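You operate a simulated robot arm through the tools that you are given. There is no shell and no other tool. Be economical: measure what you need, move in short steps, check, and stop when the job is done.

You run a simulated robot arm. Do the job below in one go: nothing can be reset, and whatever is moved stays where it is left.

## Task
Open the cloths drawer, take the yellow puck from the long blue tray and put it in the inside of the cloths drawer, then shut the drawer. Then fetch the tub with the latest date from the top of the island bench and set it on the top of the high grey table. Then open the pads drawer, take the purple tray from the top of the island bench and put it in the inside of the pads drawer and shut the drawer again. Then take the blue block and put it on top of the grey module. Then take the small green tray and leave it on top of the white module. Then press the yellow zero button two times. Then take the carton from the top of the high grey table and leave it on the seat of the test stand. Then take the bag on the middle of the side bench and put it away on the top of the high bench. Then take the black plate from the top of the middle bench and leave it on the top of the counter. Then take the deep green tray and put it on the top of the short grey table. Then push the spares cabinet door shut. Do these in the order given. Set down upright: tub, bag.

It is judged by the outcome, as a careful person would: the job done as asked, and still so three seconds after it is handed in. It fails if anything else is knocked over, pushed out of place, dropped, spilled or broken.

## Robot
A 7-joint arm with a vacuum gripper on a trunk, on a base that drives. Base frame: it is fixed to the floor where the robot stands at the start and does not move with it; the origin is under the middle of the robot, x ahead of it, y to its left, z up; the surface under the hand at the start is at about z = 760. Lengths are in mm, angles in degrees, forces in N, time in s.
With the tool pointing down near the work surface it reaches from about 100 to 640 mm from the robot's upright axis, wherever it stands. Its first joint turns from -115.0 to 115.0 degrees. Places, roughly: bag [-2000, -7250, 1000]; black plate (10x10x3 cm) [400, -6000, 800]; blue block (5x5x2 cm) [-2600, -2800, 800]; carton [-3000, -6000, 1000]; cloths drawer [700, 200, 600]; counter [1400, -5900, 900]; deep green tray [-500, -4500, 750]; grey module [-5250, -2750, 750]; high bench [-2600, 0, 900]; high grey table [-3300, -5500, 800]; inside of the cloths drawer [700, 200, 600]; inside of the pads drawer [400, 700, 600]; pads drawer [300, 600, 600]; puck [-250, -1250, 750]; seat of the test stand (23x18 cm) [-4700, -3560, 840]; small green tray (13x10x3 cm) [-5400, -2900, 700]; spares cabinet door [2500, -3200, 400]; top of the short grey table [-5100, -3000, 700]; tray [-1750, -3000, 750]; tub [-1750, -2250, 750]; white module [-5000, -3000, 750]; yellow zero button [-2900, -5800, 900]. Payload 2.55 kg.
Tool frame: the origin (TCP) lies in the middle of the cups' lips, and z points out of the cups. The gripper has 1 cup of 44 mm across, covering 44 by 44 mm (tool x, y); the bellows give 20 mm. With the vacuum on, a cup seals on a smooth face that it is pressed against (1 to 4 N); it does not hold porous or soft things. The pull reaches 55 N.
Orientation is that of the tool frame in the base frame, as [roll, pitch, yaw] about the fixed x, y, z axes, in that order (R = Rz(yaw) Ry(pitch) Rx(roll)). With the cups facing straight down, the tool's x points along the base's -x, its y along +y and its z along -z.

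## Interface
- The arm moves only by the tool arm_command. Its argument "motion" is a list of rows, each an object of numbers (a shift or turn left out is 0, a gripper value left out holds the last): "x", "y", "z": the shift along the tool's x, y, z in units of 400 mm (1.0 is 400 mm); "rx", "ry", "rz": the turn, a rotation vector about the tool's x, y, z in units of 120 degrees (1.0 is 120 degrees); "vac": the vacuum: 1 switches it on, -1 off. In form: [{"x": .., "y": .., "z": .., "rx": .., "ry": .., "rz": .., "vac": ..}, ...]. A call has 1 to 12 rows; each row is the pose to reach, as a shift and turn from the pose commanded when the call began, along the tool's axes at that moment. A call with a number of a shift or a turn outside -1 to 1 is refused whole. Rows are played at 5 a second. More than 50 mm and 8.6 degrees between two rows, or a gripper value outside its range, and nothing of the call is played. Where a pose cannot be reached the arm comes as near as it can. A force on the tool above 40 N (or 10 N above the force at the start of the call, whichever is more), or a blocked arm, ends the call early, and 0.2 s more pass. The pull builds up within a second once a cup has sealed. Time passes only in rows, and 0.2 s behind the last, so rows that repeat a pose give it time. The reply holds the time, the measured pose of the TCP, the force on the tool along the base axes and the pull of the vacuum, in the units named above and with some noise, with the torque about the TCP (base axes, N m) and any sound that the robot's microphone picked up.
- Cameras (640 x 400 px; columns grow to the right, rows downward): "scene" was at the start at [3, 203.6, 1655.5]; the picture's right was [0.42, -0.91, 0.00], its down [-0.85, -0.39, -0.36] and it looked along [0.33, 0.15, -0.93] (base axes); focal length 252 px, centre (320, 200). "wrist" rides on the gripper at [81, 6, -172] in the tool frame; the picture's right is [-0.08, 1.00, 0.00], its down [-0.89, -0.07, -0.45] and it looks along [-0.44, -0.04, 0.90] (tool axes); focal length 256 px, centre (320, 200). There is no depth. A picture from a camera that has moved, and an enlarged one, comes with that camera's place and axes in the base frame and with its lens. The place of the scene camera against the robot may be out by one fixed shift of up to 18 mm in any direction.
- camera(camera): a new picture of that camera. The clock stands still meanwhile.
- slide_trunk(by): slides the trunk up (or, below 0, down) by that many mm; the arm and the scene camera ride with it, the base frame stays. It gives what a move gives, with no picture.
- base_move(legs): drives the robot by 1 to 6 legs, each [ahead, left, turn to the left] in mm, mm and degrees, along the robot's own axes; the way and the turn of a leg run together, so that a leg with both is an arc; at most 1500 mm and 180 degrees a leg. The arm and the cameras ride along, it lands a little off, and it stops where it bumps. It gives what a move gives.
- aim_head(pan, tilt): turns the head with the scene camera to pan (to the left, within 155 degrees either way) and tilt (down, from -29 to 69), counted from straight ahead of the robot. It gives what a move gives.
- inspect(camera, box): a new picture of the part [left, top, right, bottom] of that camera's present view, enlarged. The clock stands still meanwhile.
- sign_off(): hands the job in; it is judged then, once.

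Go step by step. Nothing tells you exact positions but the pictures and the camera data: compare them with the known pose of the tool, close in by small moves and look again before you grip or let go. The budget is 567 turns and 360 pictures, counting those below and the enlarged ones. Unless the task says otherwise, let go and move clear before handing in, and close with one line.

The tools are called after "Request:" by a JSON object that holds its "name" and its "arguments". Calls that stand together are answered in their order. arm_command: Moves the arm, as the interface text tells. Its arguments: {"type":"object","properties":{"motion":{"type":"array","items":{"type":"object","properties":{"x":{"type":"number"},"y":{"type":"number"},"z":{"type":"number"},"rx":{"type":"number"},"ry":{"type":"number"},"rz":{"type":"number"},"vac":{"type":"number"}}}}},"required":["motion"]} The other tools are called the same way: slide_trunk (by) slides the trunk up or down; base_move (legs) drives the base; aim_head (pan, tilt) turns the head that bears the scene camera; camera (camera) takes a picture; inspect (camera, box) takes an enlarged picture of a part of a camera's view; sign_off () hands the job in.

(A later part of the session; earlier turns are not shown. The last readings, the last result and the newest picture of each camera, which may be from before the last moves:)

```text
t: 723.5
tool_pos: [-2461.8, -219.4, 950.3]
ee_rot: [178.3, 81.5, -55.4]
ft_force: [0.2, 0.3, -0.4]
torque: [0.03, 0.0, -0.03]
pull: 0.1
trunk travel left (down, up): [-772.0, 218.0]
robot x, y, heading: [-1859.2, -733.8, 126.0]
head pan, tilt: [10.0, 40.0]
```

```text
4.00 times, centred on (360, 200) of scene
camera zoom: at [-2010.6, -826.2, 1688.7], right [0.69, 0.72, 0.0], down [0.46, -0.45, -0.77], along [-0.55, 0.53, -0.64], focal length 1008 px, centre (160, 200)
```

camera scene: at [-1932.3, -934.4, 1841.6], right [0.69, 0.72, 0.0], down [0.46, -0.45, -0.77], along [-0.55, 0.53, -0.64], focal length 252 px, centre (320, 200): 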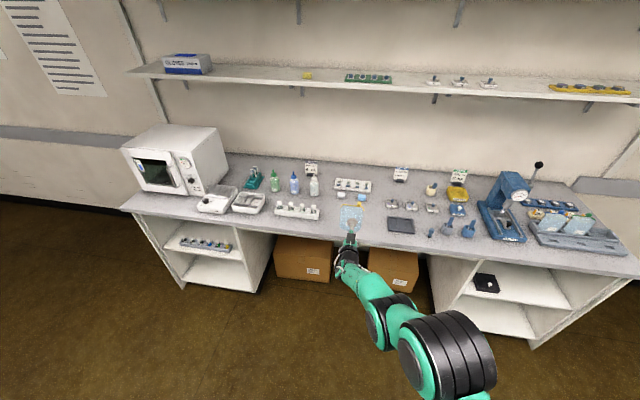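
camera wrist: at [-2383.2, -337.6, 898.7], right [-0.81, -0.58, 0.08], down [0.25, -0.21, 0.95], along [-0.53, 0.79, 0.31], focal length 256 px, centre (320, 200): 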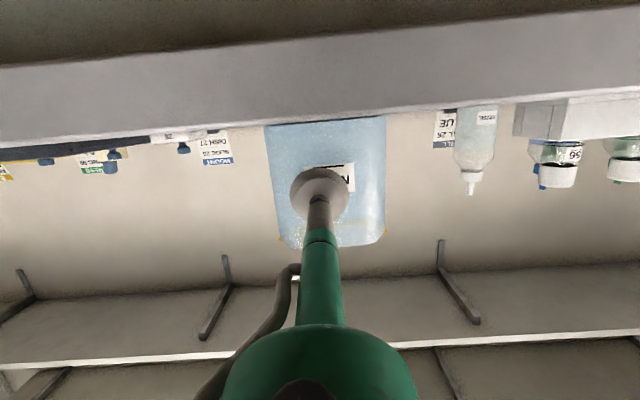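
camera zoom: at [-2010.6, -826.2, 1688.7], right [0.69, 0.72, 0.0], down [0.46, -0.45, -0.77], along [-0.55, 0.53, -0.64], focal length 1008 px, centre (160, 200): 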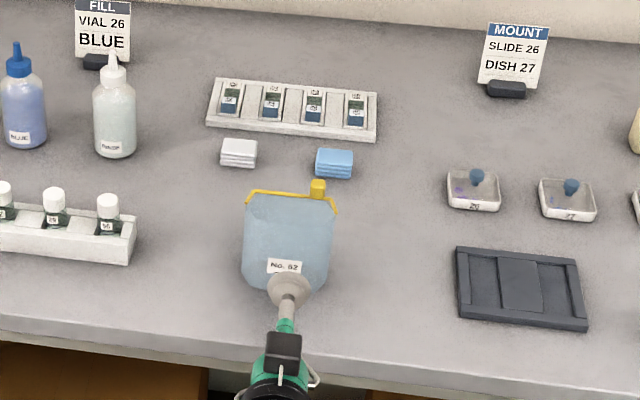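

The bag stands upright on the high bench. I back off, fold the arm down and turn to travel to the next job.

Request:
{"name": "base_move", "arguments": {"legs": [[-160, 0, 0]]}}

Request:
{"name": "arm_command", "arguments": {"motion": [{"z": -0.05, "ry": 0.062}, {"z": -0.1, "ry": 0.124}, {"z": -0.15, "ry": 0.186}, {"z": -0.2, "ry": 0.248}, {"z": -0.25, "ry": 0.31}, {"z": -0.3, "ry": 0.372}, {"z": -0.35, "ry": 0.434}, {"z": -0.4, "ry": 0.496}, {"z": -0.45, "ry": 0.558}, {"z": -0.5, "ry": 0.62}, {"z": -0.55, "ry": 0.679}, {"z": -0.55, "ry": 0.679}]}}

Request:
{"name": "arm_command", "arguments": {"motion": [{"x": 0.06, "y": -0.08}, {"x": 0.12, "y": -0.16}, {"x": 0.18, "y": -0.24}, {"x": 0.24, "y": -0.32}, {"x": 0.24, "y": -0.4}, {"x": 0.24, "y": -0.45}]}}

Request:
{"name": "base_move", "arguments": {"legs": [[0, 0, 90], [1400, 0, 0], [1370, 0, 0]]}}

```text
t: 725.0
tool_pos: [-2365.9, -348.5, 950.6]
ee_rot: [178.3, 81.5, -55.5]
ft_force: [0.2, 0.2, 0.1]
torque: [-0.02, 0.0, -0.02]
pull: 0.1
trunk travel left (down, up): [-772.0, 218.0]
robot x, y, heading: [-1758.4, -866.6, 125.8]
head pan, tilt: [10.0, 40.0]
```

```text
t: 727.6
tool_pos: [-2238.0, -526.0, 983.8]
ee_rot: [179.7, -0.1, -53.9]
ft_force: [0.8, 0.5, 0.8]
torque: [-0.02, 0.01, -0.02]
pull: 0.1
trunk travel left (down, up): [-772.0, 218.0]
robot x, y, heading: [-1760.6, -860.5, 125.9]
head pan, tilt: [10.0, 40.0]
```

```text
t: 729.0
tool_pos: [-2036.7, -496.5, 983.5]
ee_rot: [179.7, 0.0, -53.9]
ft_force: [0.3, 0.5, 0.2]
torque: [0.02, -0.02, -0.03]
pull: 0.1
trunk travel left (down, up): [-772.0, 218.0]
robot x, y, heading: [-1764.2, -868.1, 125.8]
head pan, tilt: [10.0, 40.0]
```

```text
t: 746.2
tool_pos: [-4339.9, -2786.2, 983.1]
ee_rot: [179.7, 0.0, 36.7]
ft_force: [0.4, -0.1, 0.9]
torque: [-0.04, -0.02, -0.02]
pull: 0.1
trunk travel left (down, up): [-772.0, 218.0]
robot x, y, heading: [-3973.9, -2505.2, -143.4]
head pan, tilt: [10.0, 40.0]
```

Request:
{"name": "base_move", "arguments": {"legs": [[0, 1250, -0.4], [0, 1250, 0], [0, 1250, 0], [0, 850, 0]]}}

Request:
{"name": "aim_head", "arguments": {"pan": 120, "tilt": 20}}

Request:
{"name": "camera", "arguments": {"camera": "scene"}}

Request:
{"name": "aim_head", "arguments": {"pan": 155, "tilt": 25}}

Request:
{"name": "camera", "arguments": {"camera": "scene"}}

```text
t: 768.5
tool_pos: [-1577.1, -6503.8, 982.9]
ee_rot: [179.8, 0.0, 38.2]
ft_force: [-0.5, -0.5, -0.5]
torque: [0.04, 0.05, 0.01]
pull: 0.0
trunk travel left (down, up): [-772.0, 218.0]
robot x, y, heading: [-1220.0, -6217.6, -142.1]
head pan, tilt: [10.0, 40.0]
```

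```text
t: 770.4
tool_pos: [-1578.3, -6503.8, 983.7]
ee_rot: [179.7, 0.1, 38.2]
ft_force: [-0.3, -0.9, -0.2]
torque: [-0.02, 0.03, 0.02]
pull: 0.0
trunk travel left (down, up): [-772.0, 218.0]
robot x, y, heading: [-1220.2, -6216.0, -141.9]
head pan, tilt: [120.0, 20.0]
```

```text
181 pictures are left
camera scene: at [-965.0, -6347.8, 1720.0], right [-0.37, -0.93, 0.0], down [-0.32, 0.13, -0.94], along [0.87, -0.35, -0.34], focal length 252 px, centre (320, 200)
```

scene: 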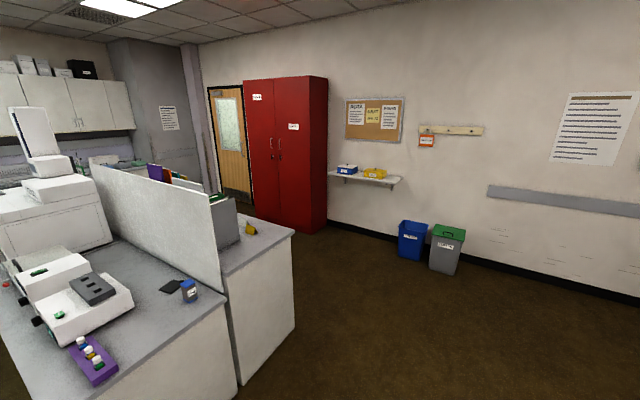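

```text
t: 771.4
tool_pos: [-1577.4, -6504.7, 982.6]
ee_rot: [179.7, -0.1, 38.2]
ft_force: [0.8, -0.8, 0.5]
torque: [-0.02, 0.02, -0.04]
pull: 0.0
trunk travel left (down, up): [-772.0, 218.0]
robot x, y, heading: [-1217.7, -6213.7, -142.0]
head pan, tilt: [154.7, 25.0]
```

```text
180 pictures are left
camera scene: at [-961.5, -6292.7, 1712.0], right [0.22, -0.98, 0.0], down [-0.41, -0.09, -0.91], along [0.88, 0.2, -0.42], focal length 252 px, centre (320, 200)
```

scene: 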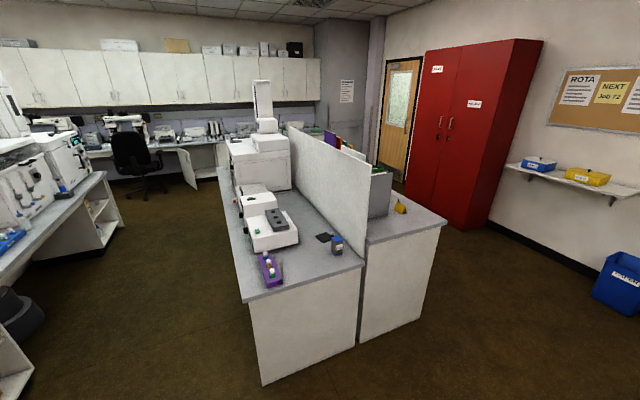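

The black plate is on the middle bench near its end; the counter is the bench behind the divider. I turn and drive up beside the bench end.

Request:
{"name": "base_move", "arguments": {"legs": [[0, 0, 88], [650, 0, 0], [0, 700, 0]]}}

Request:
{"name": "aim_head", "arguments": {"pan": 70, "tilt": 40}}

Request:
{"name": "camera", "arguments": {"camera": "scene"}}

```text
t: 782.2
tool_pos: [6.2, -6698.5, 982.5]
ee_rot: [179.8, -0.1, 125.9]
ft_force: [-1.0, -0.4, 0.7]
torque: [0.0, 0.0, 0.0]
pull: 0.0
trunk travel left (down, up): [-772.0, 218.0]
robot x, y, heading: [-271.1, -6331.0, -54.2]
head pan, tilt: [154.7, 25.0]
```

```text
t: 783.8
tool_pos: [6.3, -6696.6, 982.2]
ee_rot: [179.8, -0.1, 125.9]
ft_force: [-0.2, -0.9, 0.6]
torque: [-0.02, -0.01, 0.02]
pull: 0.0
trunk travel left (down, up): [-772.0, 218.0]
robot x, y, heading: [-264.1, -6327.9, -54.2]
head pan, tilt: [70.0, 40.0]
```

```text
179 pictures are left
camera scene: at [-66.4, -6150.3, 1688.6], right [0.27, -0.96, 0.0], down [-0.62, -0.17, -0.77], along [0.74, 0.21, -0.64], focal length 252 px, centre (320, 200)
```

scene: 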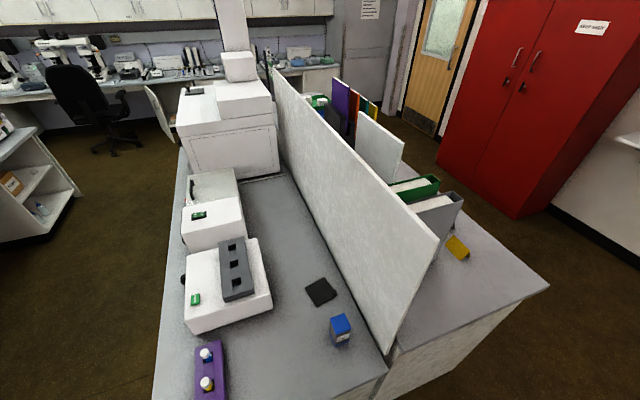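

Request:
{"name": "arm_command", "arguments": {"motion": [{"x": 0.047, "y": 0.094, "rz": -0.047}, {"x": 0.094, "y": 0.1875, "rz": -0.094}, {"x": 0.141, "y": 0.281, "rz": -0.141}, {"x": 0.1875, "y": 0.375, "rz": -0.1875}, {"x": 0.234, "y": 0.469, "rz": -0.234}, {"x": 0.281, "y": 0.5625, "rz": -0.281}, {"x": 0.328, "y": 0.656, "rz": -0.328}, {"x": 0.375, "y": 0.75, "rz": -0.375}, {"x": 0.375, "y": 0.75, "rz": -0.375}]}}

```text
t: 785.8
tool_pos: [164.2, -6399.4, 985.8]
ee_rot: [179.7, 0.1, 170.9]
ft_force: [0.9, 0.4, 0.1]
torque: [0.07, 0.0, 0.01]
pull: 0.1
trunk travel left (down, up): [-772.0, 218.0]
robot x, y, heading: [-272.7, -6328.1, -54.2]
head pan, tilt: [70.0, 40.0]
```

Request:
{"name": "arm_command", "arguments": {"motion": [{"x": 0.0115, "y": 0.1155, "rz": -0.047}, {"x": 0.023, "y": 0.231, "rz": -0.094}, {"x": 0.0345, "y": 0.3465, "rz": -0.141}, {"x": 0.046, "y": 0.462, "rz": -0.1875}, {"x": 0.0575, "y": 0.5775, "rz": -0.234}, {"x": 0.069, "y": 0.693, "rz": -0.281}, {"x": 0.0805, "y": 0.8085, "rz": -0.328}, {"x": 0.092, "y": 0.924, "rz": -0.375}, {"x": 0.092, "y": 0.924, "rz": -0.375}]}}

Request:
{"name": "base_move", "arguments": {"legs": [[0, 60, 0]]}}

Request:
{"name": "camera", "arguments": {"camera": "wrist"}}

Request:
{"name": "camera", "arguments": {"camera": "scene"}}

```text
t: 787.8
tool_pos: [178.6, -6031.5, 982.5]
ee_rot: [-180.0, 0.4, -144.0]
ft_force: [0.5, -0.7, 0.9]
torque: [0.01, -0.03, -0.01]
pull: 0.1
out of reach, approached as far as the arm can: row 8, 9
trunk travel left (down, up): [-772.0, 218.0]
robot x, y, heading: [-269.3, -6327.2, -54.2]
head pan, tilt: [70.0, 40.0]
```

```text
t: 788.8
tool_pos: [229.8, -5995.8, 980.9]
ee_rot: [180.0, 0.3, -144.1]
ft_force: [0.0, -0.5, -1.0]
torque: [-0.01, 0.0, 0.01]
pull: 0.1
trunk travel left (down, up): [-772.0, 218.0]
robot x, y, heading: [-223.3, -6292.2, -54.2]
head pan, tilt: [70.0, 40.0]
```

```text
178 pictures are left
camera wrist: at [161.0, -6038.3, 1154.2], right [-0.52, 0.85, 0.0], down [0.76, 0.46, 0.45], along [0.38, 0.23, -0.89], focal length 256 px, centre (320, 200)
```

wrist: 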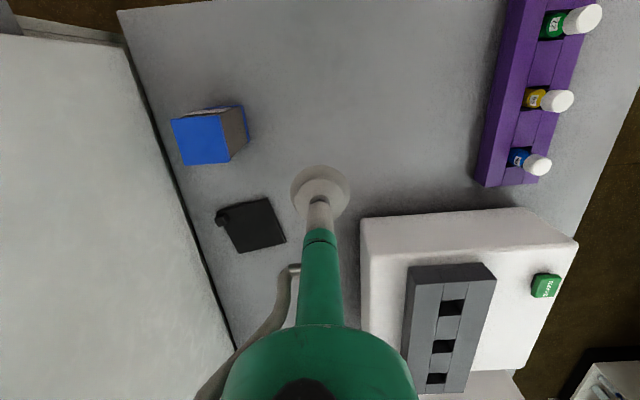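

```text
177 pictures are left
camera scene: at [-15.8, -6114.1, 1688.2], right [0.27, -0.96, 0.0], down [-0.62, -0.17, -0.77], along [0.74, 0.21, -0.64], focal length 252 px, centre (320, 200)
```

scene: 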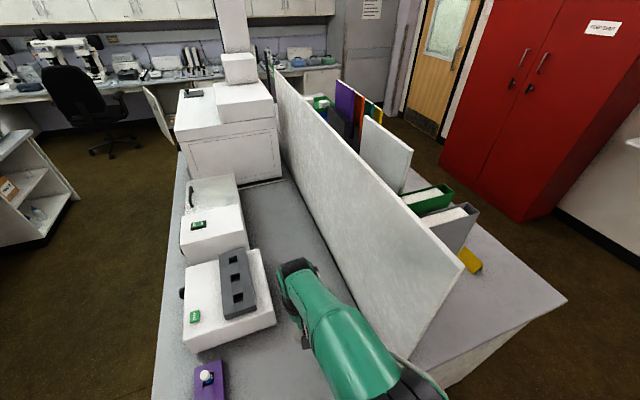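

Request:
{"name": "base_move", "arguments": {"legs": [[60, 0, 0], [0, 70, 0]]}}

Request:
{"name": "camera", "arguments": {"camera": "wrist"}}

```text
t: 790.3
tool_pos: [321.0, -6002.7, 980.8]
ee_rot: [-180.0, 0.2, -144.1]
ft_force: [0.4, 1.3, 0.8]
torque: [-0.02, 0.03, 0.01]
pull: 0.0
trunk travel left (down, up): [-772.0, 218.0]
robot x, y, heading: [-132.1, -6298.2, -54.3]
head pan, tilt: [70.0, 40.0]
```

```text
176 pictures are left
camera wrist: at [252.6, -6044.8, 1154.3], right [-0.52, 0.85, 0.0], down [0.76, 0.46, 0.45], along [0.38, 0.23, -0.89], focal length 256 px, centre (320, 200)
```

wrist: 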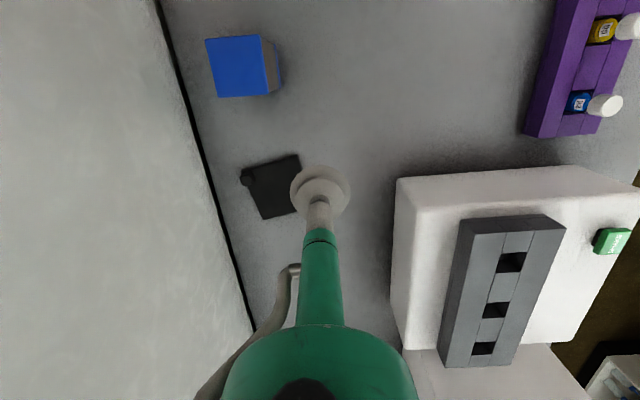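

Request:
{"name": "arm_command", "arguments": {"motion": [{"x": -0.082, "y": -0.076}, {"x": -0.164, "y": -0.1525, "z": 0.02}, {"x": -0.164, "y": -0.1525, "z": 0.12}, {"x": -0.164, "y": -0.1525, "z": 0.22}, {"x": -0.164, "y": -0.1525, "z": 0.32}, {"x": -0.164, "y": -0.1525, "z": 0.32}]}}

Request:
{"name": "camera", "arguments": {"camera": "wrist"}}

```text
t: 791.7
tool_pos: [400.0, -6021.0, 858.8]
ee_rot: [180.0, 0.4, -144.1]
ft_force: [0.5, 0.6, 0.4]
torque: [-0.03, -0.01, 0.03]
pull: 0.0
out of reach, approached as far as the arm can: row 1, 2, 3, 4, 5, 6
trunk travel left (down, up): [-772.0, 218.0]
robot x, y, heading: [-130.2, -6302.2, -54.3]
head pan, tilt: [70.0, 40.0]
```

```text
175 pictures are left
camera wrist: at [331.1, -6062.6, 1032.0], right [-0.52, 0.85, 0.0], down [0.76, 0.46, 0.45], along [0.38, 0.23, -0.89], focal length 256 px, centre (320, 200)
```

wrist: 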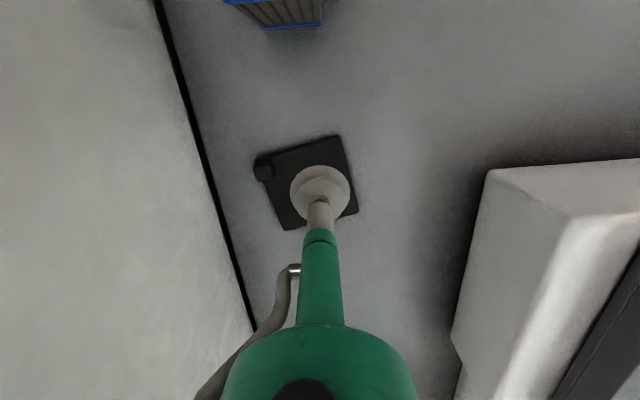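

Request:
{"name": "arm_command", "arguments": {"motion": [{"x": -0.015, "y": -0.01, "z": 0.05}, {"x": -0.035, "y": -0.02, "z": 0.1}, {"x": -0.035, "y": -0.02, "z": 0.12}, {"x": -0.035, "y": -0.02, "z": 0.12}]}}

Request:
{"name": "camera", "arguments": {"camera": "wrist"}}

```text
t: 792.7
tool_pos: [409.0, -6022.8, 810.3]
ee_rot: [-180.0, 0.2, -144.1]
ft_force: [0.2, 0.1, 0.4]
torque: [-0.06, -0.01, 0.0]
pull: 0.1
out of reach, approached as far as the arm can: row 2, 3, 4
trunk travel left (down, up): [-772.0, 218.0]
robot x, y, heading: [-129.9, -6300.5, -54.3]
head pan, tilt: [70.0, 40.0]
```

```text
174 pictures are left
camera wrist: at [339.9, -6065.4, 982.8], right [-0.52, 0.85, 0.0], down [0.76, 0.46, 0.45], along [0.38, 0.23, -0.89], focal length 256 px, centre (320, 200)
```

wrist: 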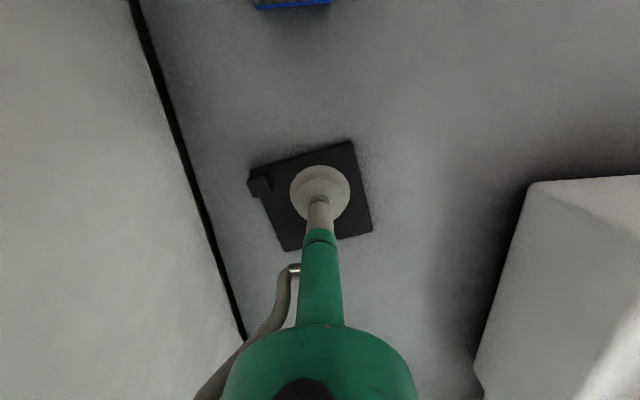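

Request:
{"name": "base_move", "arguments": {"legs": [[0, 14, 0]]}}

Request:
{"name": "arm_command", "arguments": {"motion": [{"z": 0.03, "vac": 1}, {"z": 0.05}, {"z": 0.065}, {"z": 0.08}, {"z": 0.08}]}}

```text
t: 793.5
tool_pos: [421.4, -6013.6, 810.2]
ee_rot: [180.0, 0.3, -144.1]
ft_force: [0.2, 0.2, -0.2]
torque: [0.01, 0.03, 0.02]
pull: 0.0
trunk travel left (down, up): [-772.0, 218.0]
robot x, y, heading: [-118.7, -6293.7, -54.2]
head pan, tilt: [70.0, 40.0]
```

```text
t: 794.7
tool_pos: [419.2, -6015.2, 777.0]
ee_rot: [179.9, 0.3, -144.0]
ft_force: [0.1, 0.8, 0.3]
torque: [-0.01, 0.01, -0.01]
pull: 0.2
trunk travel left (down, up): [-772.0, 218.0]
robot x, y, heading: [-117.7, -6288.2, -54.4]
head pan, tilt: [70.0, 40.0]
```

Request:
{"name": "arm_command", "arguments": {"motion": [{"z": 0.015}, {"z": 0.025}, {"z": 0.035}, {"z": 0.035}]}}

Request:
{"name": "camera", "arguments": {"camera": "wrist"}}

```text
t: 795.7
tool_pos: [418.8, -6014.3, 768.0]
ee_rot: [-180.0, 0.5, -144.1]
ft_force: [-5.1, -3.0, 17.1]
torque: [-0.3, 0.4, -0.02]
pull: 55.1
trunk travel left (down, up): [-772.0, 218.0]
robot x, y, heading: [-117.7, -6290.6, -54.5]
head pan, tilt: [70.0, 40.0]
```

```text
173 pictures are left
camera wrist: at [349.5, -6058.3, 938.7], right [-0.52, 0.85, 0.0], down [0.76, 0.46, 0.46], along [0.39, 0.24, -0.89], focal length 256 px, centre (320, 200)
```

wrist: 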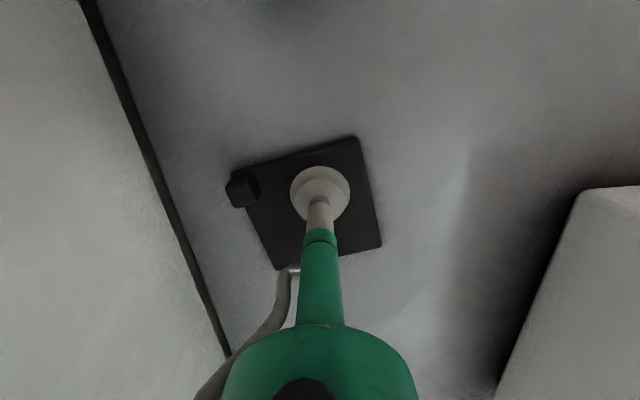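

Sealed on the plate. I lift with the trunk and withdraw over the bottle toward the bench end.

Request:
{"name": "slide_trunk", "arguments": {"by": 200}}

Request:
{"name": "base_move", "arguments": {"legs": [[0, -330, 0]]}}

Request:
{"name": "camera", "arguments": {"camera": "wrist"}}

Request:
{"name": "camera", "arguments": {"camera": "scene"}}

```text
t: 797.9
tool_pos: [420.3, -6015.6, 962.9]
ee_rot: [-180.0, 0.4, -144.1]
ft_force: [0.5, 0.4, -0.1]
torque: [0.02, 0.02, -0.02]
pull: 55.3
trunk travel left (down, up): [-972.0, 18.0]
robot x, y, heading: [-115.9, -6292.3, -54.5]
head pan, tilt: [70.0, 40.0]
```

```text
t: 800.0
tool_pos: [158.6, -6205.1, 964.0]
ee_rot: [-180.0, 0.3, -144.3]
ft_force: [-0.1, -0.2, -0.8]
torque: [-0.01, 0.03, 0.04]
pull: 55.1
trunk travel left (down, up): [-972.0, 18.0]
robot x, y, heading: [-380.8, -6479.3, -54.6]
head pan, tilt: [70.0, 40.0]
```

```text
172 pictures are left
camera wrist: at [89.1, -6246.8, 1136.0], right [-0.52, 0.86, 0.0], down [0.76, 0.46, 0.45], along [0.39, 0.23, -0.89], focal length 256 px, centre (320, 200)
```

wrist: 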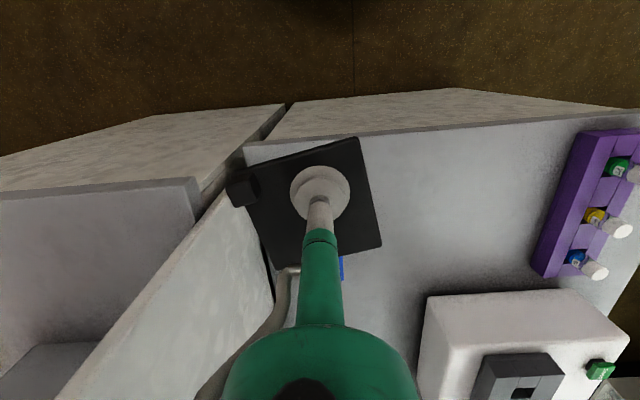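

```text
171 pictures are left
camera scene: at [-176.6, -6302.1, 1888.7], right [0.27, -0.96, 0.0], down [-0.62, -0.17, -0.77], along [0.74, 0.2, -0.64], focal length 252 px, centre (320, 200)
```

scene: 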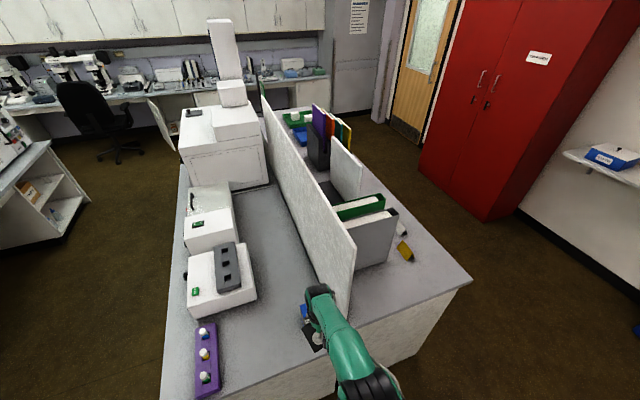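

Request:
{"name": "base_move", "arguments": {"legs": [[0, -130, 0.4]]}}

Request:
{"name": "base_move", "arguments": {"legs": [[453, 0, 0]]}}

Request:
{"name": "base_move", "arguments": {"legs": [[0, 180, 0]]}}

Request:
{"name": "camera", "arguments": {"camera": "wrist"}}

Request:
{"name": "camera", "arguments": {"camera": "scene"}}

```text
t: 801.3
tool_pos: [50.9, -6276.9, 962.8]
ee_rot: [179.9, 0.4, -143.9]
ft_force: [0.4, 0.1, -0.2]
torque: [-0.02, 0.0, 0.01]
pull: 54.3
trunk travel left (down, up): [-972.0, 18.0]
robot x, y, heading: [-486.4, -6554.9, -54.2]
head pan, tilt: [70.0, 40.0]
```

```text
t: 804.0
tool_pos: [316.1, -6643.0, 963.7]
ee_rot: [-179.9, 0.4, -144.1]
ft_force: [-0.5, 0.1, 0.2]
torque: [-0.02, 0.02, -0.02]
pull: 54.0
trunk travel left (down, up): [-972.0, 18.0]
robot x, y, heading: [-221.2, -6918.2, -54.4]
head pan, tilt: [70.0, 40.0]
```

```text
t: 805.5
tool_pos: [456.9, -6539.5, 963.2]
ee_rot: [-180.0, 0.3, -144.0]
ft_force: [0.6, 0.5, -0.1]
torque: [-0.02, 0.03, 0.03]
pull: 54.8
trunk travel left (down, up): [-972.0, 18.0]
robot x, y, heading: [-79.8, -6813.8, -54.2]
head pan, tilt: [70.0, 40.0]
```

```text
170 pictures are left
camera wrist: at [388.7, -6581.8, 1135.8], right [-0.52, 0.85, 0.0], down [0.76, 0.47, 0.45], along [0.38, 0.24, -0.89], focal length 256 px, centre (320, 200)
```

wrist: 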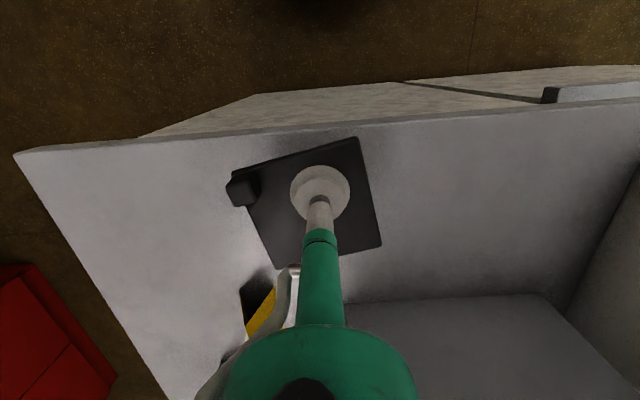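

```text
169 pictures are left
camera scene: at [123.6, -6638.4, 1888.6], right [0.27, -0.96, 0.0], down [-0.62, -0.17, -0.77], along [0.74, 0.21, -0.64], focal length 252 px, centre (320, 200)
```

scene: 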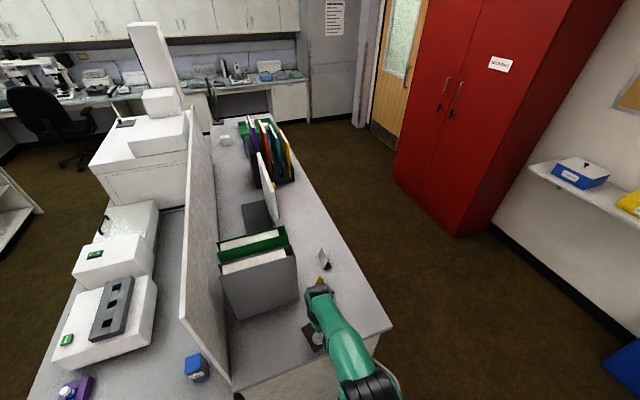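

Request:
{"name": "base_move", "arguments": {"legs": [[-20, 55, 0]]}}

Request:
{"name": "camera", "arguments": {"camera": "wrist"}}

```text
t: 806.5
tool_pos: [488.9, -6491.6, 963.1]
ee_rot: [-180.0, 0.4, -144.0]
ft_force: [0.0, 0.5, -1.2]
torque: [0.0, 0.0, 0.02]
pull: 55.1
trunk travel left (down, up): [-972.0, 18.0]
robot x, y, heading: [-46.9, -6770.6, -54.1]
head pan, tilt: [70.0, 40.0]
```

```text
168 pictures are left
camera wrist: at [420.5, -6534.5, 1135.9], right [-0.52, 0.85, 0.0], down [0.76, 0.47, 0.45], along [0.38, 0.24, -0.89], focal length 256 px, centre (320, 200)
```

wrist: 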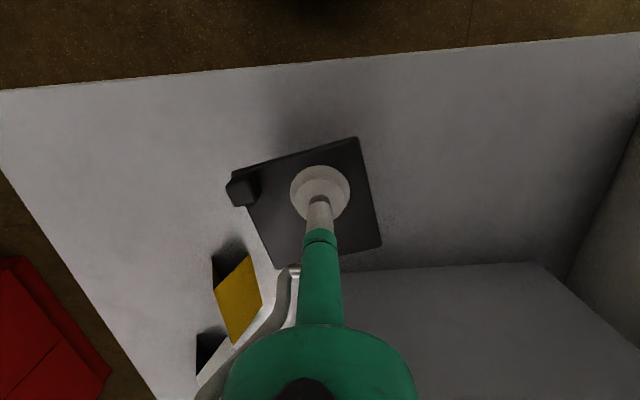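

Request:
{"name": "slide_trunk", "arguments": {"by": -25}}

Request:
{"name": "slide_trunk", "arguments": {"by": -10}}

Request:
{"name": "camera", "arguments": {"camera": "wrist"}}

```text
t: 807.2
tool_pos: [488.8, -6491.5, 937.2]
ee_rot: [180.0, 0.4, -143.8]
ft_force: [0.4, -0.1, -0.2]
torque: [0.03, 0.05, 0.01]
pull: 55.0
trunk travel left (down, up): [-947.0, 43.0]
robot x, y, heading: [-46.3, -6769.0, -54.2]
head pan, tilt: [70.0, 40.0]
```

```text
t: 807.8
tool_pos: [489.6, -6492.9, 929.0]
ee_rot: [-180.0, 0.4, -143.9]
ft_force: [-0.4, 0.1, 0.2]
torque: [-0.01, -0.02, 0.0]
pull: 54.6
trunk travel left (down, up): [-937.0, 53.0]
robot x, y, heading: [-44.5, -6768.4, -54.3]
head pan, tilt: [70.0, 40.0]
```

```text
167 pictures are left
camera wrist: at [420.2, -6534.8, 1101.0], right [-0.52, 0.85, 0.0], down [0.76, 0.47, 0.45], along [0.38, 0.24, -0.89], focal length 256 px, centre (320, 200)
```

wrist: 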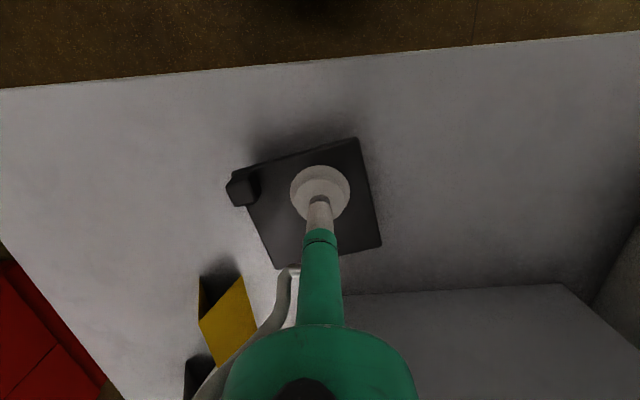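

Request:
{"name": "slide_trunk", "arguments": {"by": -12}}

Request:
{"name": "slide_trunk", "arguments": {"by": -8}}

Request:
{"name": "camera", "arguments": {"camera": "wrist"}}

```text
t: 808.4
tool_pos: [488.7, -6490.9, 915.6]
ee_rot: [180.0, 0.4, -144.0]
ft_force: [-0.1, 0.0, -0.2]
torque: [0.02, 0.02, 0.0]
pull: 54.8
trunk travel left (down, up): [-925.0, 65.0]
robot x, y, heading: [-44.2, -6765.6, -54.1]
head pan, tilt: [70.0, 40.0]
```

```text
t: 808.9
tool_pos: [489.1, -6492.1, 908.1]
ee_rot: [-179.9, 0.3, -143.9]
ft_force: [-0.1, -0.7, -2.0]
torque: [-0.04, -0.02, -0.01]
pull: 54.9
trunk travel left (down, up): [-917.0, 73.0]
robot x, y, heading: [-44.9, -6768.9, -54.1]
head pan, tilt: [70.0, 40.0]
```

```text
166 pictures are left
camera wrist: at [420.4, -6534.7, 1080.4], right [-0.52, 0.85, 0.0], down [0.76, 0.47, 0.45], along [0.38, 0.24, -0.89], focal length 256 px, centre (320, 200)
```

wrist: 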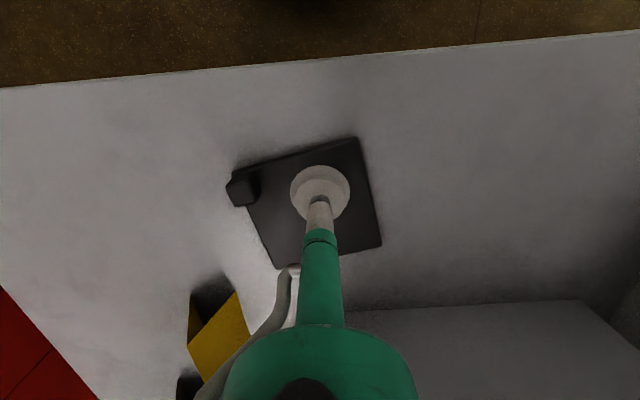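

Request:
{"name": "slide_trunk", "arguments": {"by": -6}}

Request:
{"name": "slide_trunk", "arguments": {"by": -5}}

```text
t: 809.5
tool_pos: [489.8, -6492.3, 905.5]
ee_rot: [-180.0, 0.8, -144.0]
ft_force: [-5.1, -3.9, 19.0]
torque: [-0.26, 0.31, -0.04]
pull: 55.1
trunk travel left (down, up): [-911.0, 79.0]
robot x, y, heading: [-46.2, -6766.3, -54.1]
head pan, tilt: [70.0, 40.0]
```

```text
t: 810.0
tool_pos: [489.9, -6490.3, 904.4]
ee_rot: [-180.0, 1.1, -144.0]
ft_force: [-5.4, -5.3, 35.1]
torque: [-0.17, 0.27, -0.05]
pull: 55.2
trunk travel left (down, up): [-906.0, 84.0]
robot x, y, heading: [-44.7, -6766.4, -54.2]
head pan, tilt: [70.0, 40.0]
```

The plate is pressed on the counter. I release and rise.

Request:
{"name": "slide_trunk", "arguments": {"by": 4}}

Request:
{"name": "arm_command", "arguments": {"motion": [{"vac": -1}, {"vac": -1}, {"vac": -1}, {"vac": -1}, {"vac": -1}]}}

Request:
{"name": "slide_trunk", "arguments": {"by": 85}}

Request:
{"name": "camera", "arguments": {"camera": "wrist"}}

```text
t: 810.5
tool_pos: [489.0, -6491.8, 902.9]
ee_rot: [-180.0, 0.7, -144.0]
ft_force: [3.1, 0.7, 17.0]
torque: [0.04, -0.12, 0.0]
pull: 54.8
trunk travel left (down, up): [-910.0, 80.0]
robot x, y, heading: [-46.5, -6770.8, -54.1]
head pan, tilt: [70.0, 40.0]
```

```text
t: 811.7
tool_pos: [489.5, -6491.4, 901.3]
ee_rot: [-180.0, 0.5, -143.9]
ft_force: [-0.3, -0.7, 2.7]
torque: [-0.01, -0.02, 0.0]
pull: 0.1
trunk travel left (down, up): [-910.0, 80.0]
robot x, y, heading: [-44.9, -6768.2, -54.2]
head pan, tilt: [70.0, 40.0]
```

```text
t: 812.9
tool_pos: [487.8, -6492.7, 982.1]
ee_rot: [-179.9, 0.3, -144.0]
ft_force: [0.3, -0.1, -0.2]
torque: [0.02, -0.02, 0.02]
pull: 0.0
out of reach, approached as far as the arm can: row 1
trunk travel left (down, up): [-990.0, 0.0]
robot x, y, heading: [-46.0, -6771.1, -54.1]
head pan, tilt: [70.0, 40.0]
```

```text
165 pictures are left
camera wrist: at [420.8, -6534.5, 1153.6], right [-0.52, 0.85, 0.0], down [0.76, 0.47, 0.45], along [0.38, 0.24, -0.89], focal length 256 px, centre (320, 200)
```

wrist: 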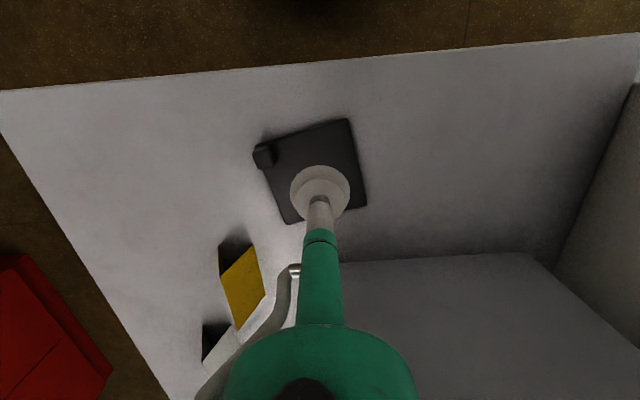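

The black plate is on the counter. Next, the deep green tray on the second island: I withdraw, turn, and look.

Request:
{"name": "base_move", "arguments": {"legs": [[0, -300, 0], [0, 0, 90.2], [0, 1400, 0]]}}

Request:
{"name": "aim_head", "arguments": {"pan": 20, "tilt": 25}}

Request:
{"name": "camera", "arguments": {"camera": "scene"}}

```text
t: 825.4
tool_pos: [-1394.8, -5279.8, 980.2]
ee_rot: [-180.0, 0.4, -54.4]
ft_force: [-0.4, -0.3, -0.2]
torque: [0.02, -0.02, 0.01]
pull: 0.0
trunk travel left (down, up): [-990.0, 0.0]
robot x, y, heading: [-1121.6, -5817.8, 35.6]
head pan, tilt: [70.0, 40.0]
```

```text
t: 826.6
tool_pos: [-1394.3, -5280.6, 981.2]
ee_rot: [180.0, 0.3, -54.4]
ft_force: [0.5, 0.1, 0.2]
torque: [-0.03, 0.0, 0.0]
pull: 0.1
trunk travel left (down, up): [-990.0, 0.0]
robot x, y, heading: [-1120.0, -5821.5, 35.5]
head pan, tilt: [20.0, 25.0]
```

```text
164 pictures are left
camera scene: at [-1208.5, -5630.7, 1929.9], right [0.82, -0.57, 0.0], down [-0.24, -0.35, -0.91], along [0.51, 0.75, -0.42], focal length 252 px, centre (320, 200)
```

scene: 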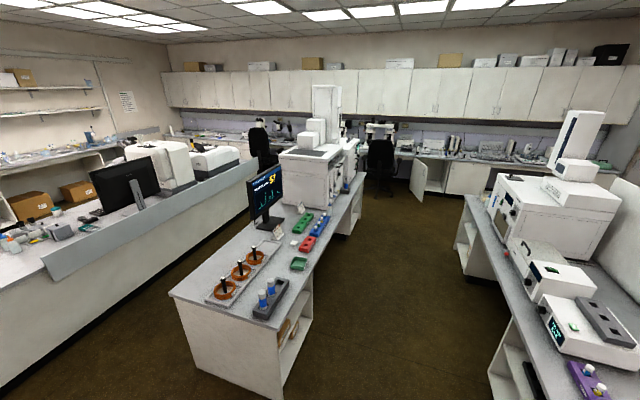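

Request:
{"name": "inspect", "arguments": {"camera": "scene", "box": [240, 190, 368, 270]}}

Request:
{"name": "inspect", "arguments": {"camera": "scene", "box": [380, 130, 508, 210]}}

```text
5.00 times, centred on (304, 230) of scene
camera zoom: at [-1208.5, -5630.7, 1929.9], right [0.82, -0.57, 0.0], down [-0.24, -0.35, -0.91], along [0.51, 0.75, -0.42], focal length 1261 px, centre (400, 50)
```

zoom: 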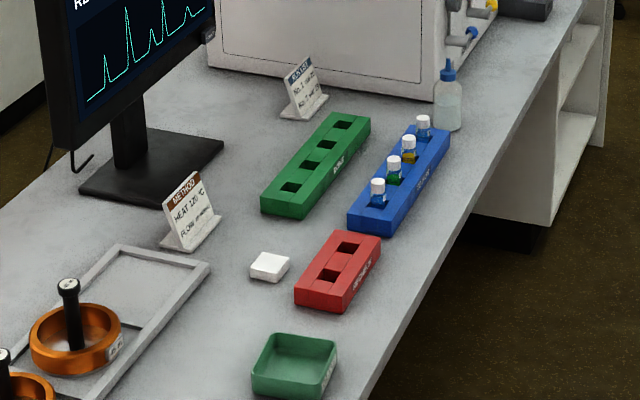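

```text
5.00 times, centred on (444, 170) of scene
camera zoom: at [-1208.5, -5630.7, 1929.9], right [0.82, -0.57, 0.0], down [-0.24, -0.35, -0.91], along [0.51, 0.75, -0.42], focal length 1261 px, centre (-300, 350)
```

zoom: 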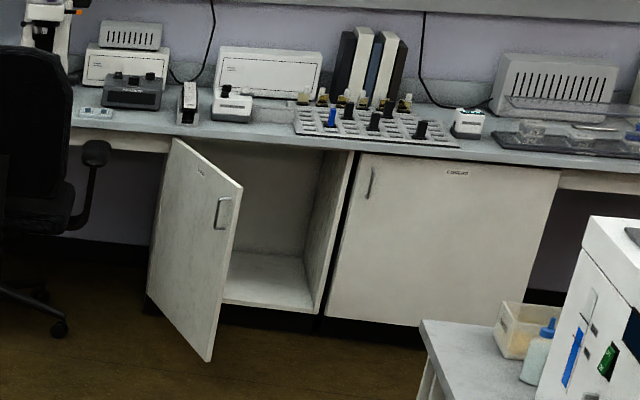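

The deep green tray is the open square one near the island's far edge (~(-524,-4359)). I drive alongside it.

Request:
{"name": "base_move", "arguments": {"legs": [[0, 330, 0.5], [1330, 0, 0]]}}

Request:
{"name": "camera", "arguments": {"camera": "wrist"}}

Request:
{"name": "aim_head", "arguments": {"pan": 60, "tilt": 50}}

Request:
{"name": "camera", "arguments": {"camera": "scene"}}

```text
t: 835.1
tool_pos: [-513.7, -4230.0, 981.1]
ee_rot: [179.9, 0.4, -53.5]
ft_force: [0.6, 0.0, 0.7]
torque: [-0.01, -0.03, -0.01]
pull: 0.1
trunk travel left (down, up): [-990.0, 0.0]
robot x, y, heading: [-230.5, -4767.3, 36.3]
head pan, tilt: [20.0, 25.0]
```

```text
161 pictures are left
camera wrist: at [-470.7, -4299.1, 1153.7], right [-0.85, -0.53, 0.0], down [-0.47, 0.76, 0.45], along [-0.24, 0.38, -0.89], focal length 256 px, centre (320, 200)
```

wrist: 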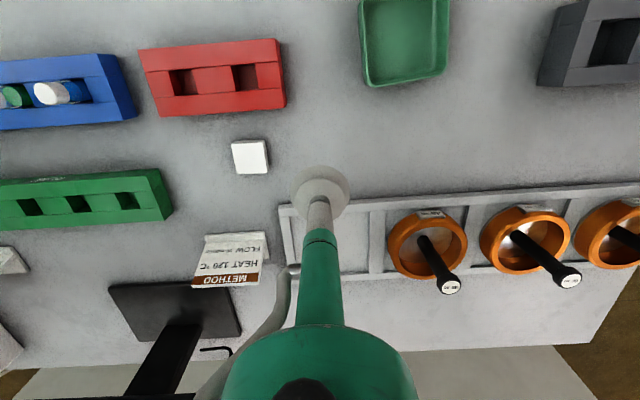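

```text
t: 836.1
tool_pos: [-515.2, -4230.8, 981.3]
ee_rot: [-179.9, 0.4, -53.5]
ft_force: [-0.2, -0.8, 0.0]
torque: [0.02, -0.01, -0.01]
pull: 0.2
trunk travel left (down, up): [-990.0, 0.0]
robot x, y, heading: [-231.4, -4763.1, 36.2]
head pan, tilt: [60.0, 50.0]
```

```text
160 pictures are left
camera scene: at [-381.8, -4577.1, 1892.4], right [0.99, 0.11, 0.0], down [0.08, -0.76, -0.64], along [-0.07, 0.64, -0.77], focal length 252 px, centre (320, 200)
```

scene: 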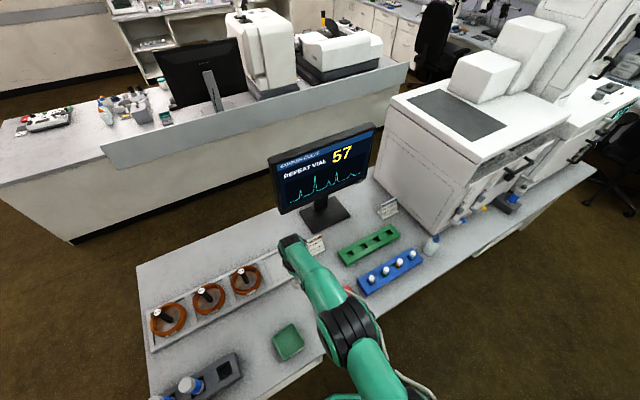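

Request:
{"name": "arm_command", "arguments": {"motion": [{"x": 0.071, "y": 0.075}, {"x": 0.142, "y": 0.15}, {"x": 0.214, "y": 0.225}, {"x": 0.285, "y": 0.3}, {"x": 0.285, "y": 0.3, "z": 0.1}, {"x": 0.285, "y": 0.3, "z": 0.2}, {"x": 0.285, "y": 0.3, "z": 0.28}, {"x": 0.285, "y": 0.3, "z": 0.28}]}}

Request:
{"name": "camera", "arguments": {"camera": "wrist"}}

```text
t: 838.0
tool_pos: [-544.0, -4391.5, 867.6]
ee_rot: [180.0, 0.4, -53.5]
ft_force: [-0.5, 1.5, -0.3]
torque: [0.01, 0.02, 0.0]
pull: 0.0
trunk travel left (down, up): [-990.0, 0.0]
robot x, y, heading: [-234.6, -4761.7, 36.6]
head pan, tilt: [60.0, 50.0]
```

```text
159 pictures are left
camera wrist: at [-499.9, -4461.3, 1039.6], right [-0.85, -0.53, 0.0], down [-0.47, 0.76, 0.45], along [-0.24, 0.38, -0.89], focal length 256 px, centre (320, 200)
```

wrist: 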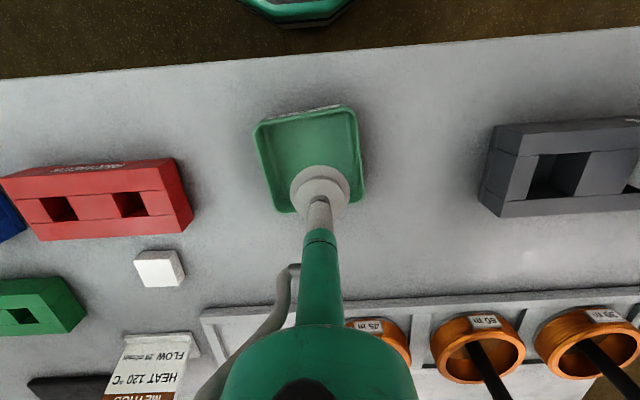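

Request:
{"name": "arm_command", "arguments": {"motion": [{"x": -0.01, "y": -0.012, "z": 0.1, "vac": 1}, {"x": -0.01, "y": -0.012, "z": 0.18}, {"x": -0.01, "y": -0.012, "z": 0.21}, {"x": -0.01, "y": -0.012, "z": 0.23}, {"x": -0.01, "y": -0.012, "z": 0.245}, {"x": -0.01, "y": -0.012, "z": 0.245}]}}

```text
t: 838.8
tool_pos: [-628.4, -4302.0, 890.5]
ee_rot: [178.0, 11.5, -53.8]
ft_force: [0.0, 0.1, -0.1]
torque: [0.01, -0.02, 0.0]
pull: 0.0
trunk travel left (down, up): [-990.0, 0.0]
robot x, y, heading: [-230.9, -4766.0, 36.2]
head pan, tilt: [60.0, 50.0]
stopped in row 4: the arm was blocked; the commanded pose is now the measured one
```

The arm hit its limit at this trunk height and drifted. I check the scene.

Request:
{"name": "camera", "arguments": {"camera": "wrist"}}

Request:
{"name": "camera", "arguments": {"camera": "scene"}}

```text
158 pictures are left
camera wrist: at [-561.2, -4393.2, 1044.0], right [-0.85, -0.53, 0.05], down [-0.39, 0.69, 0.61], along [-0.36, 0.5, -0.79], focal length 256 px, centre (320, 200)
```

wrist: 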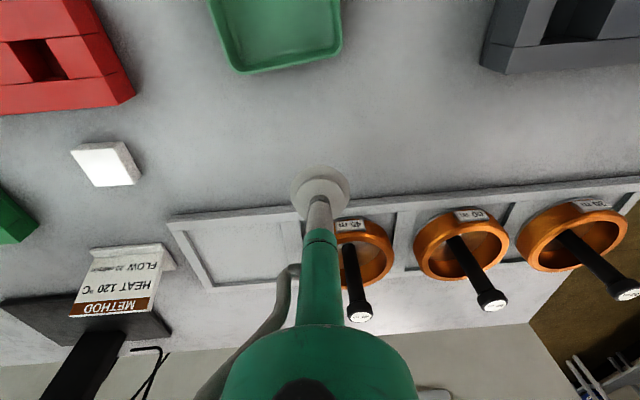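

```text
157 pictures are left
camera scene: at [-381.8, -4577.0, 1892.4], right [0.99, 0.11, 0.0], down [0.08, -0.76, -0.64], along [-0.07, 0.64, -0.77], focal length 252 px, centre (320, 200)
```

scene: 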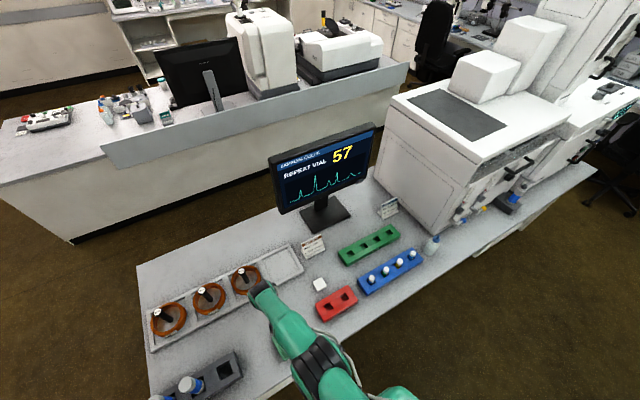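

Request:
{"name": "arm_command", "arguments": {"motion": [{"z": -0.1, "ry": 0.024, "vac": -1}, {"z": -0.2, "ry": 0.048}, {"x": 0.07, "z": -0.27, "ry": 0.072}, {"x": 0.14, "y": -0.01, "z": -0.32, "ry": 0.096}, {"x": 0.21, "y": -0.02, "z": -0.36, "ry": 0.096}, {"x": 0.28, "y": -0.037, "z": -0.38, "ry": 0.096}]}}

Request:
{"name": "slide_trunk", "arguments": {"by": -190}}

Request:
{"name": "camera", "arguments": {"camera": "wrist"}}

```text
t: 840.2
tool_pos: [-527.3, -4405.7, 1017.6]
ee_rot: [178.0, -0.3, -53.6]
ft_force: [0.3, -0.7, -0.2]
torque: [0.03, 0.03, 0.01]
pull: 0.0
trunk travel left (down, up): [-990.0, 0.0]
robot x, y, heading: [-231.0, -4766.3, 36.5]
head pan, tilt: [60.0, 50.0]
```

```text
t: 842.3
tool_pos: [-527.8, -4405.8, 826.0]
ee_rot: [178.1, -0.2, -53.5]
ft_force: [0.1, 0.2, -0.2]
torque: [0.01, -0.01, -0.02]
pull: 0.1
trunk travel left (down, up): [-800.0, 190.0]
robot x, y, heading: [-233.0, -4761.4, 36.4]
head pan, tilt: [60.0, 50.0]
```

```text
156 pictures are left
camera wrist: at [-480.6, -4469.2, 1000.0], right [-0.85, -0.53, 0.03], down [-0.46, 0.77, 0.44], along [-0.26, 0.36, -0.9], focal length 256 px, centre (320, 200)
```

wrist: 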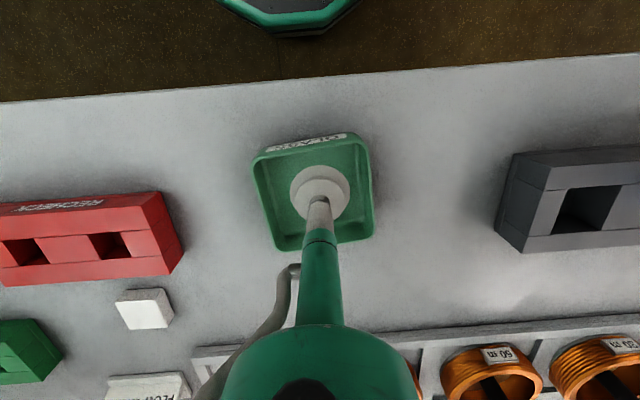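

Request:
{"name": "arm_command", "arguments": {"motion": [{"x": -0.032, "y": -0.012, "rx": 0.015}, {"x": -0.032, "y": -0.012, "z": 0.06, "rx": 0.015, "vac": 1}, {"x": -0.032, "y": -0.012, "z": 0.1, "rx": 0.015}, {"x": -0.032, "y": -0.012, "z": 0.12, "rx": 0.015}, {"x": -0.032, "y": -0.012, "z": 0.135, "rx": 0.015}, {"x": -0.032, "y": -0.012, "z": 0.135, "rx": 0.015}]}}

```text
t: 843.7
tool_pos: [-532.8, -4392.5, 771.9]
ee_rot: [179.9, -0.2, -53.5]
ft_force: [0.5, 0.3, -0.1]
torque: [0.0, -0.01, 0.01]
pull: 55.1
trunk travel left (down, up): [-800.0, 190.0]
robot x, y, heading: [-232.5, -4763.7, 36.5]
head pan, tilt: [60.0, 50.0]
```

Sealed. I lift with the trunk and check.

Request:
{"name": "slide_trunk", "arguments": {"by": 190}}

Request:
{"name": "camera", "arguments": {"camera": "wrist"}}

```text
t: 845.8
tool_pos: [-533.5, -4393.2, 962.6]
ee_rot: [179.8, -0.2, -53.4]
ft_force: [-0.3, 0.4, -1.2]
torque: [-0.04, -0.01, 0.0]
pull: 55.2
trunk travel left (down, up): [-990.0, 0.0]
robot x, y, heading: [-228.3, -4765.5, 36.3]
head pan, tilt: [60.0, 50.0]
```

```text
155 pictures are left
camera wrist: at [-489.3, -4460.5, 1135.1], right [-0.85, -0.53, 0.0], down [-0.47, 0.76, 0.44], along [-0.24, 0.37, -0.9], focal length 256 px, centre (320, 200)
```

wrist: 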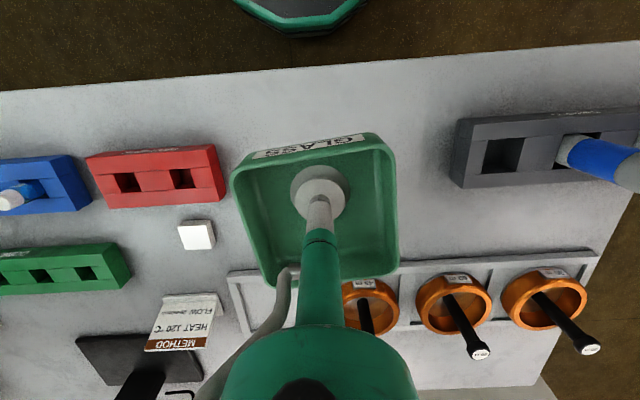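

Tray held. I drive back out, turn so the arm side faces the wall tables, and travel to the short grey table.

Request:
{"name": "base_move", "arguments": {"legs": [[-1000, 0, 0]]}}

Request:
{"name": "base_move", "arguments": {"legs": [[-720, 0, 0]]}}

Request:
{"name": "base_move", "arguments": {"legs": [[0, 0, 90]]}}

Request:
{"name": "base_move", "arguments": {"legs": [[1250, 0, 0], [1250, 0, 0]]}}

```text
t: 851.0
tool_pos: [-1346.2, -4989.3, 961.5]
ee_rot: [179.9, -0.3, -53.6]
ft_force: [0.7, 0.5, -0.7]
torque: [0.01, -0.01, -0.03]
pull: 54.3
trunk travel left (down, up): [-990.0, 0.0]
robot x, y, heading: [-1043.1, -5362.0, 36.2]
head pan, tilt: [60.0, 50.0]
```

```text
t: 854.9
tool_pos: [-1915.5, -5404.5, 961.9]
ee_rot: [179.9, -0.1, -53.8]
ft_force: [-0.2, 0.5, -0.8]
torque: [0.0, 0.02, -0.01]
pull: 54.6
trunk travel left (down, up): [-990.0, 0.0]
robot x, y, heading: [-1620.0, -5776.4, 35.8]
head pan, tilt: [60.0, 50.0]
```

```text
t: 859.1
tool_pos: [-1987.3, -6079.9, 961.9]
ee_rot: [179.9, -0.2, 36.9]
ft_force: [0.1, 0.1, -0.6]
torque: [0.03, -0.05, 0.05]
pull: 54.6
trunk travel left (down, up): [-990.0, 0.0]
robot x, y, heading: [-1616.0, -5781.8, 126.6]
head pan, tilt: [60.0, 50.0]
```

```text
t: 871.5
tool_pos: [-3480.0, -4018.3, 961.4]
ee_rot: [179.9, -0.2, 35.9]
ft_force: [0.9, -0.1, -0.9]
torque: [0.0, -0.02, 0.0]
pull: 55.1
trunk travel left (down, up): [-990.0, 0.0]
robot x, y, heading: [-3106.4, -3721.5, 125.8]
head pan, tilt: [60.0, 50.0]
```

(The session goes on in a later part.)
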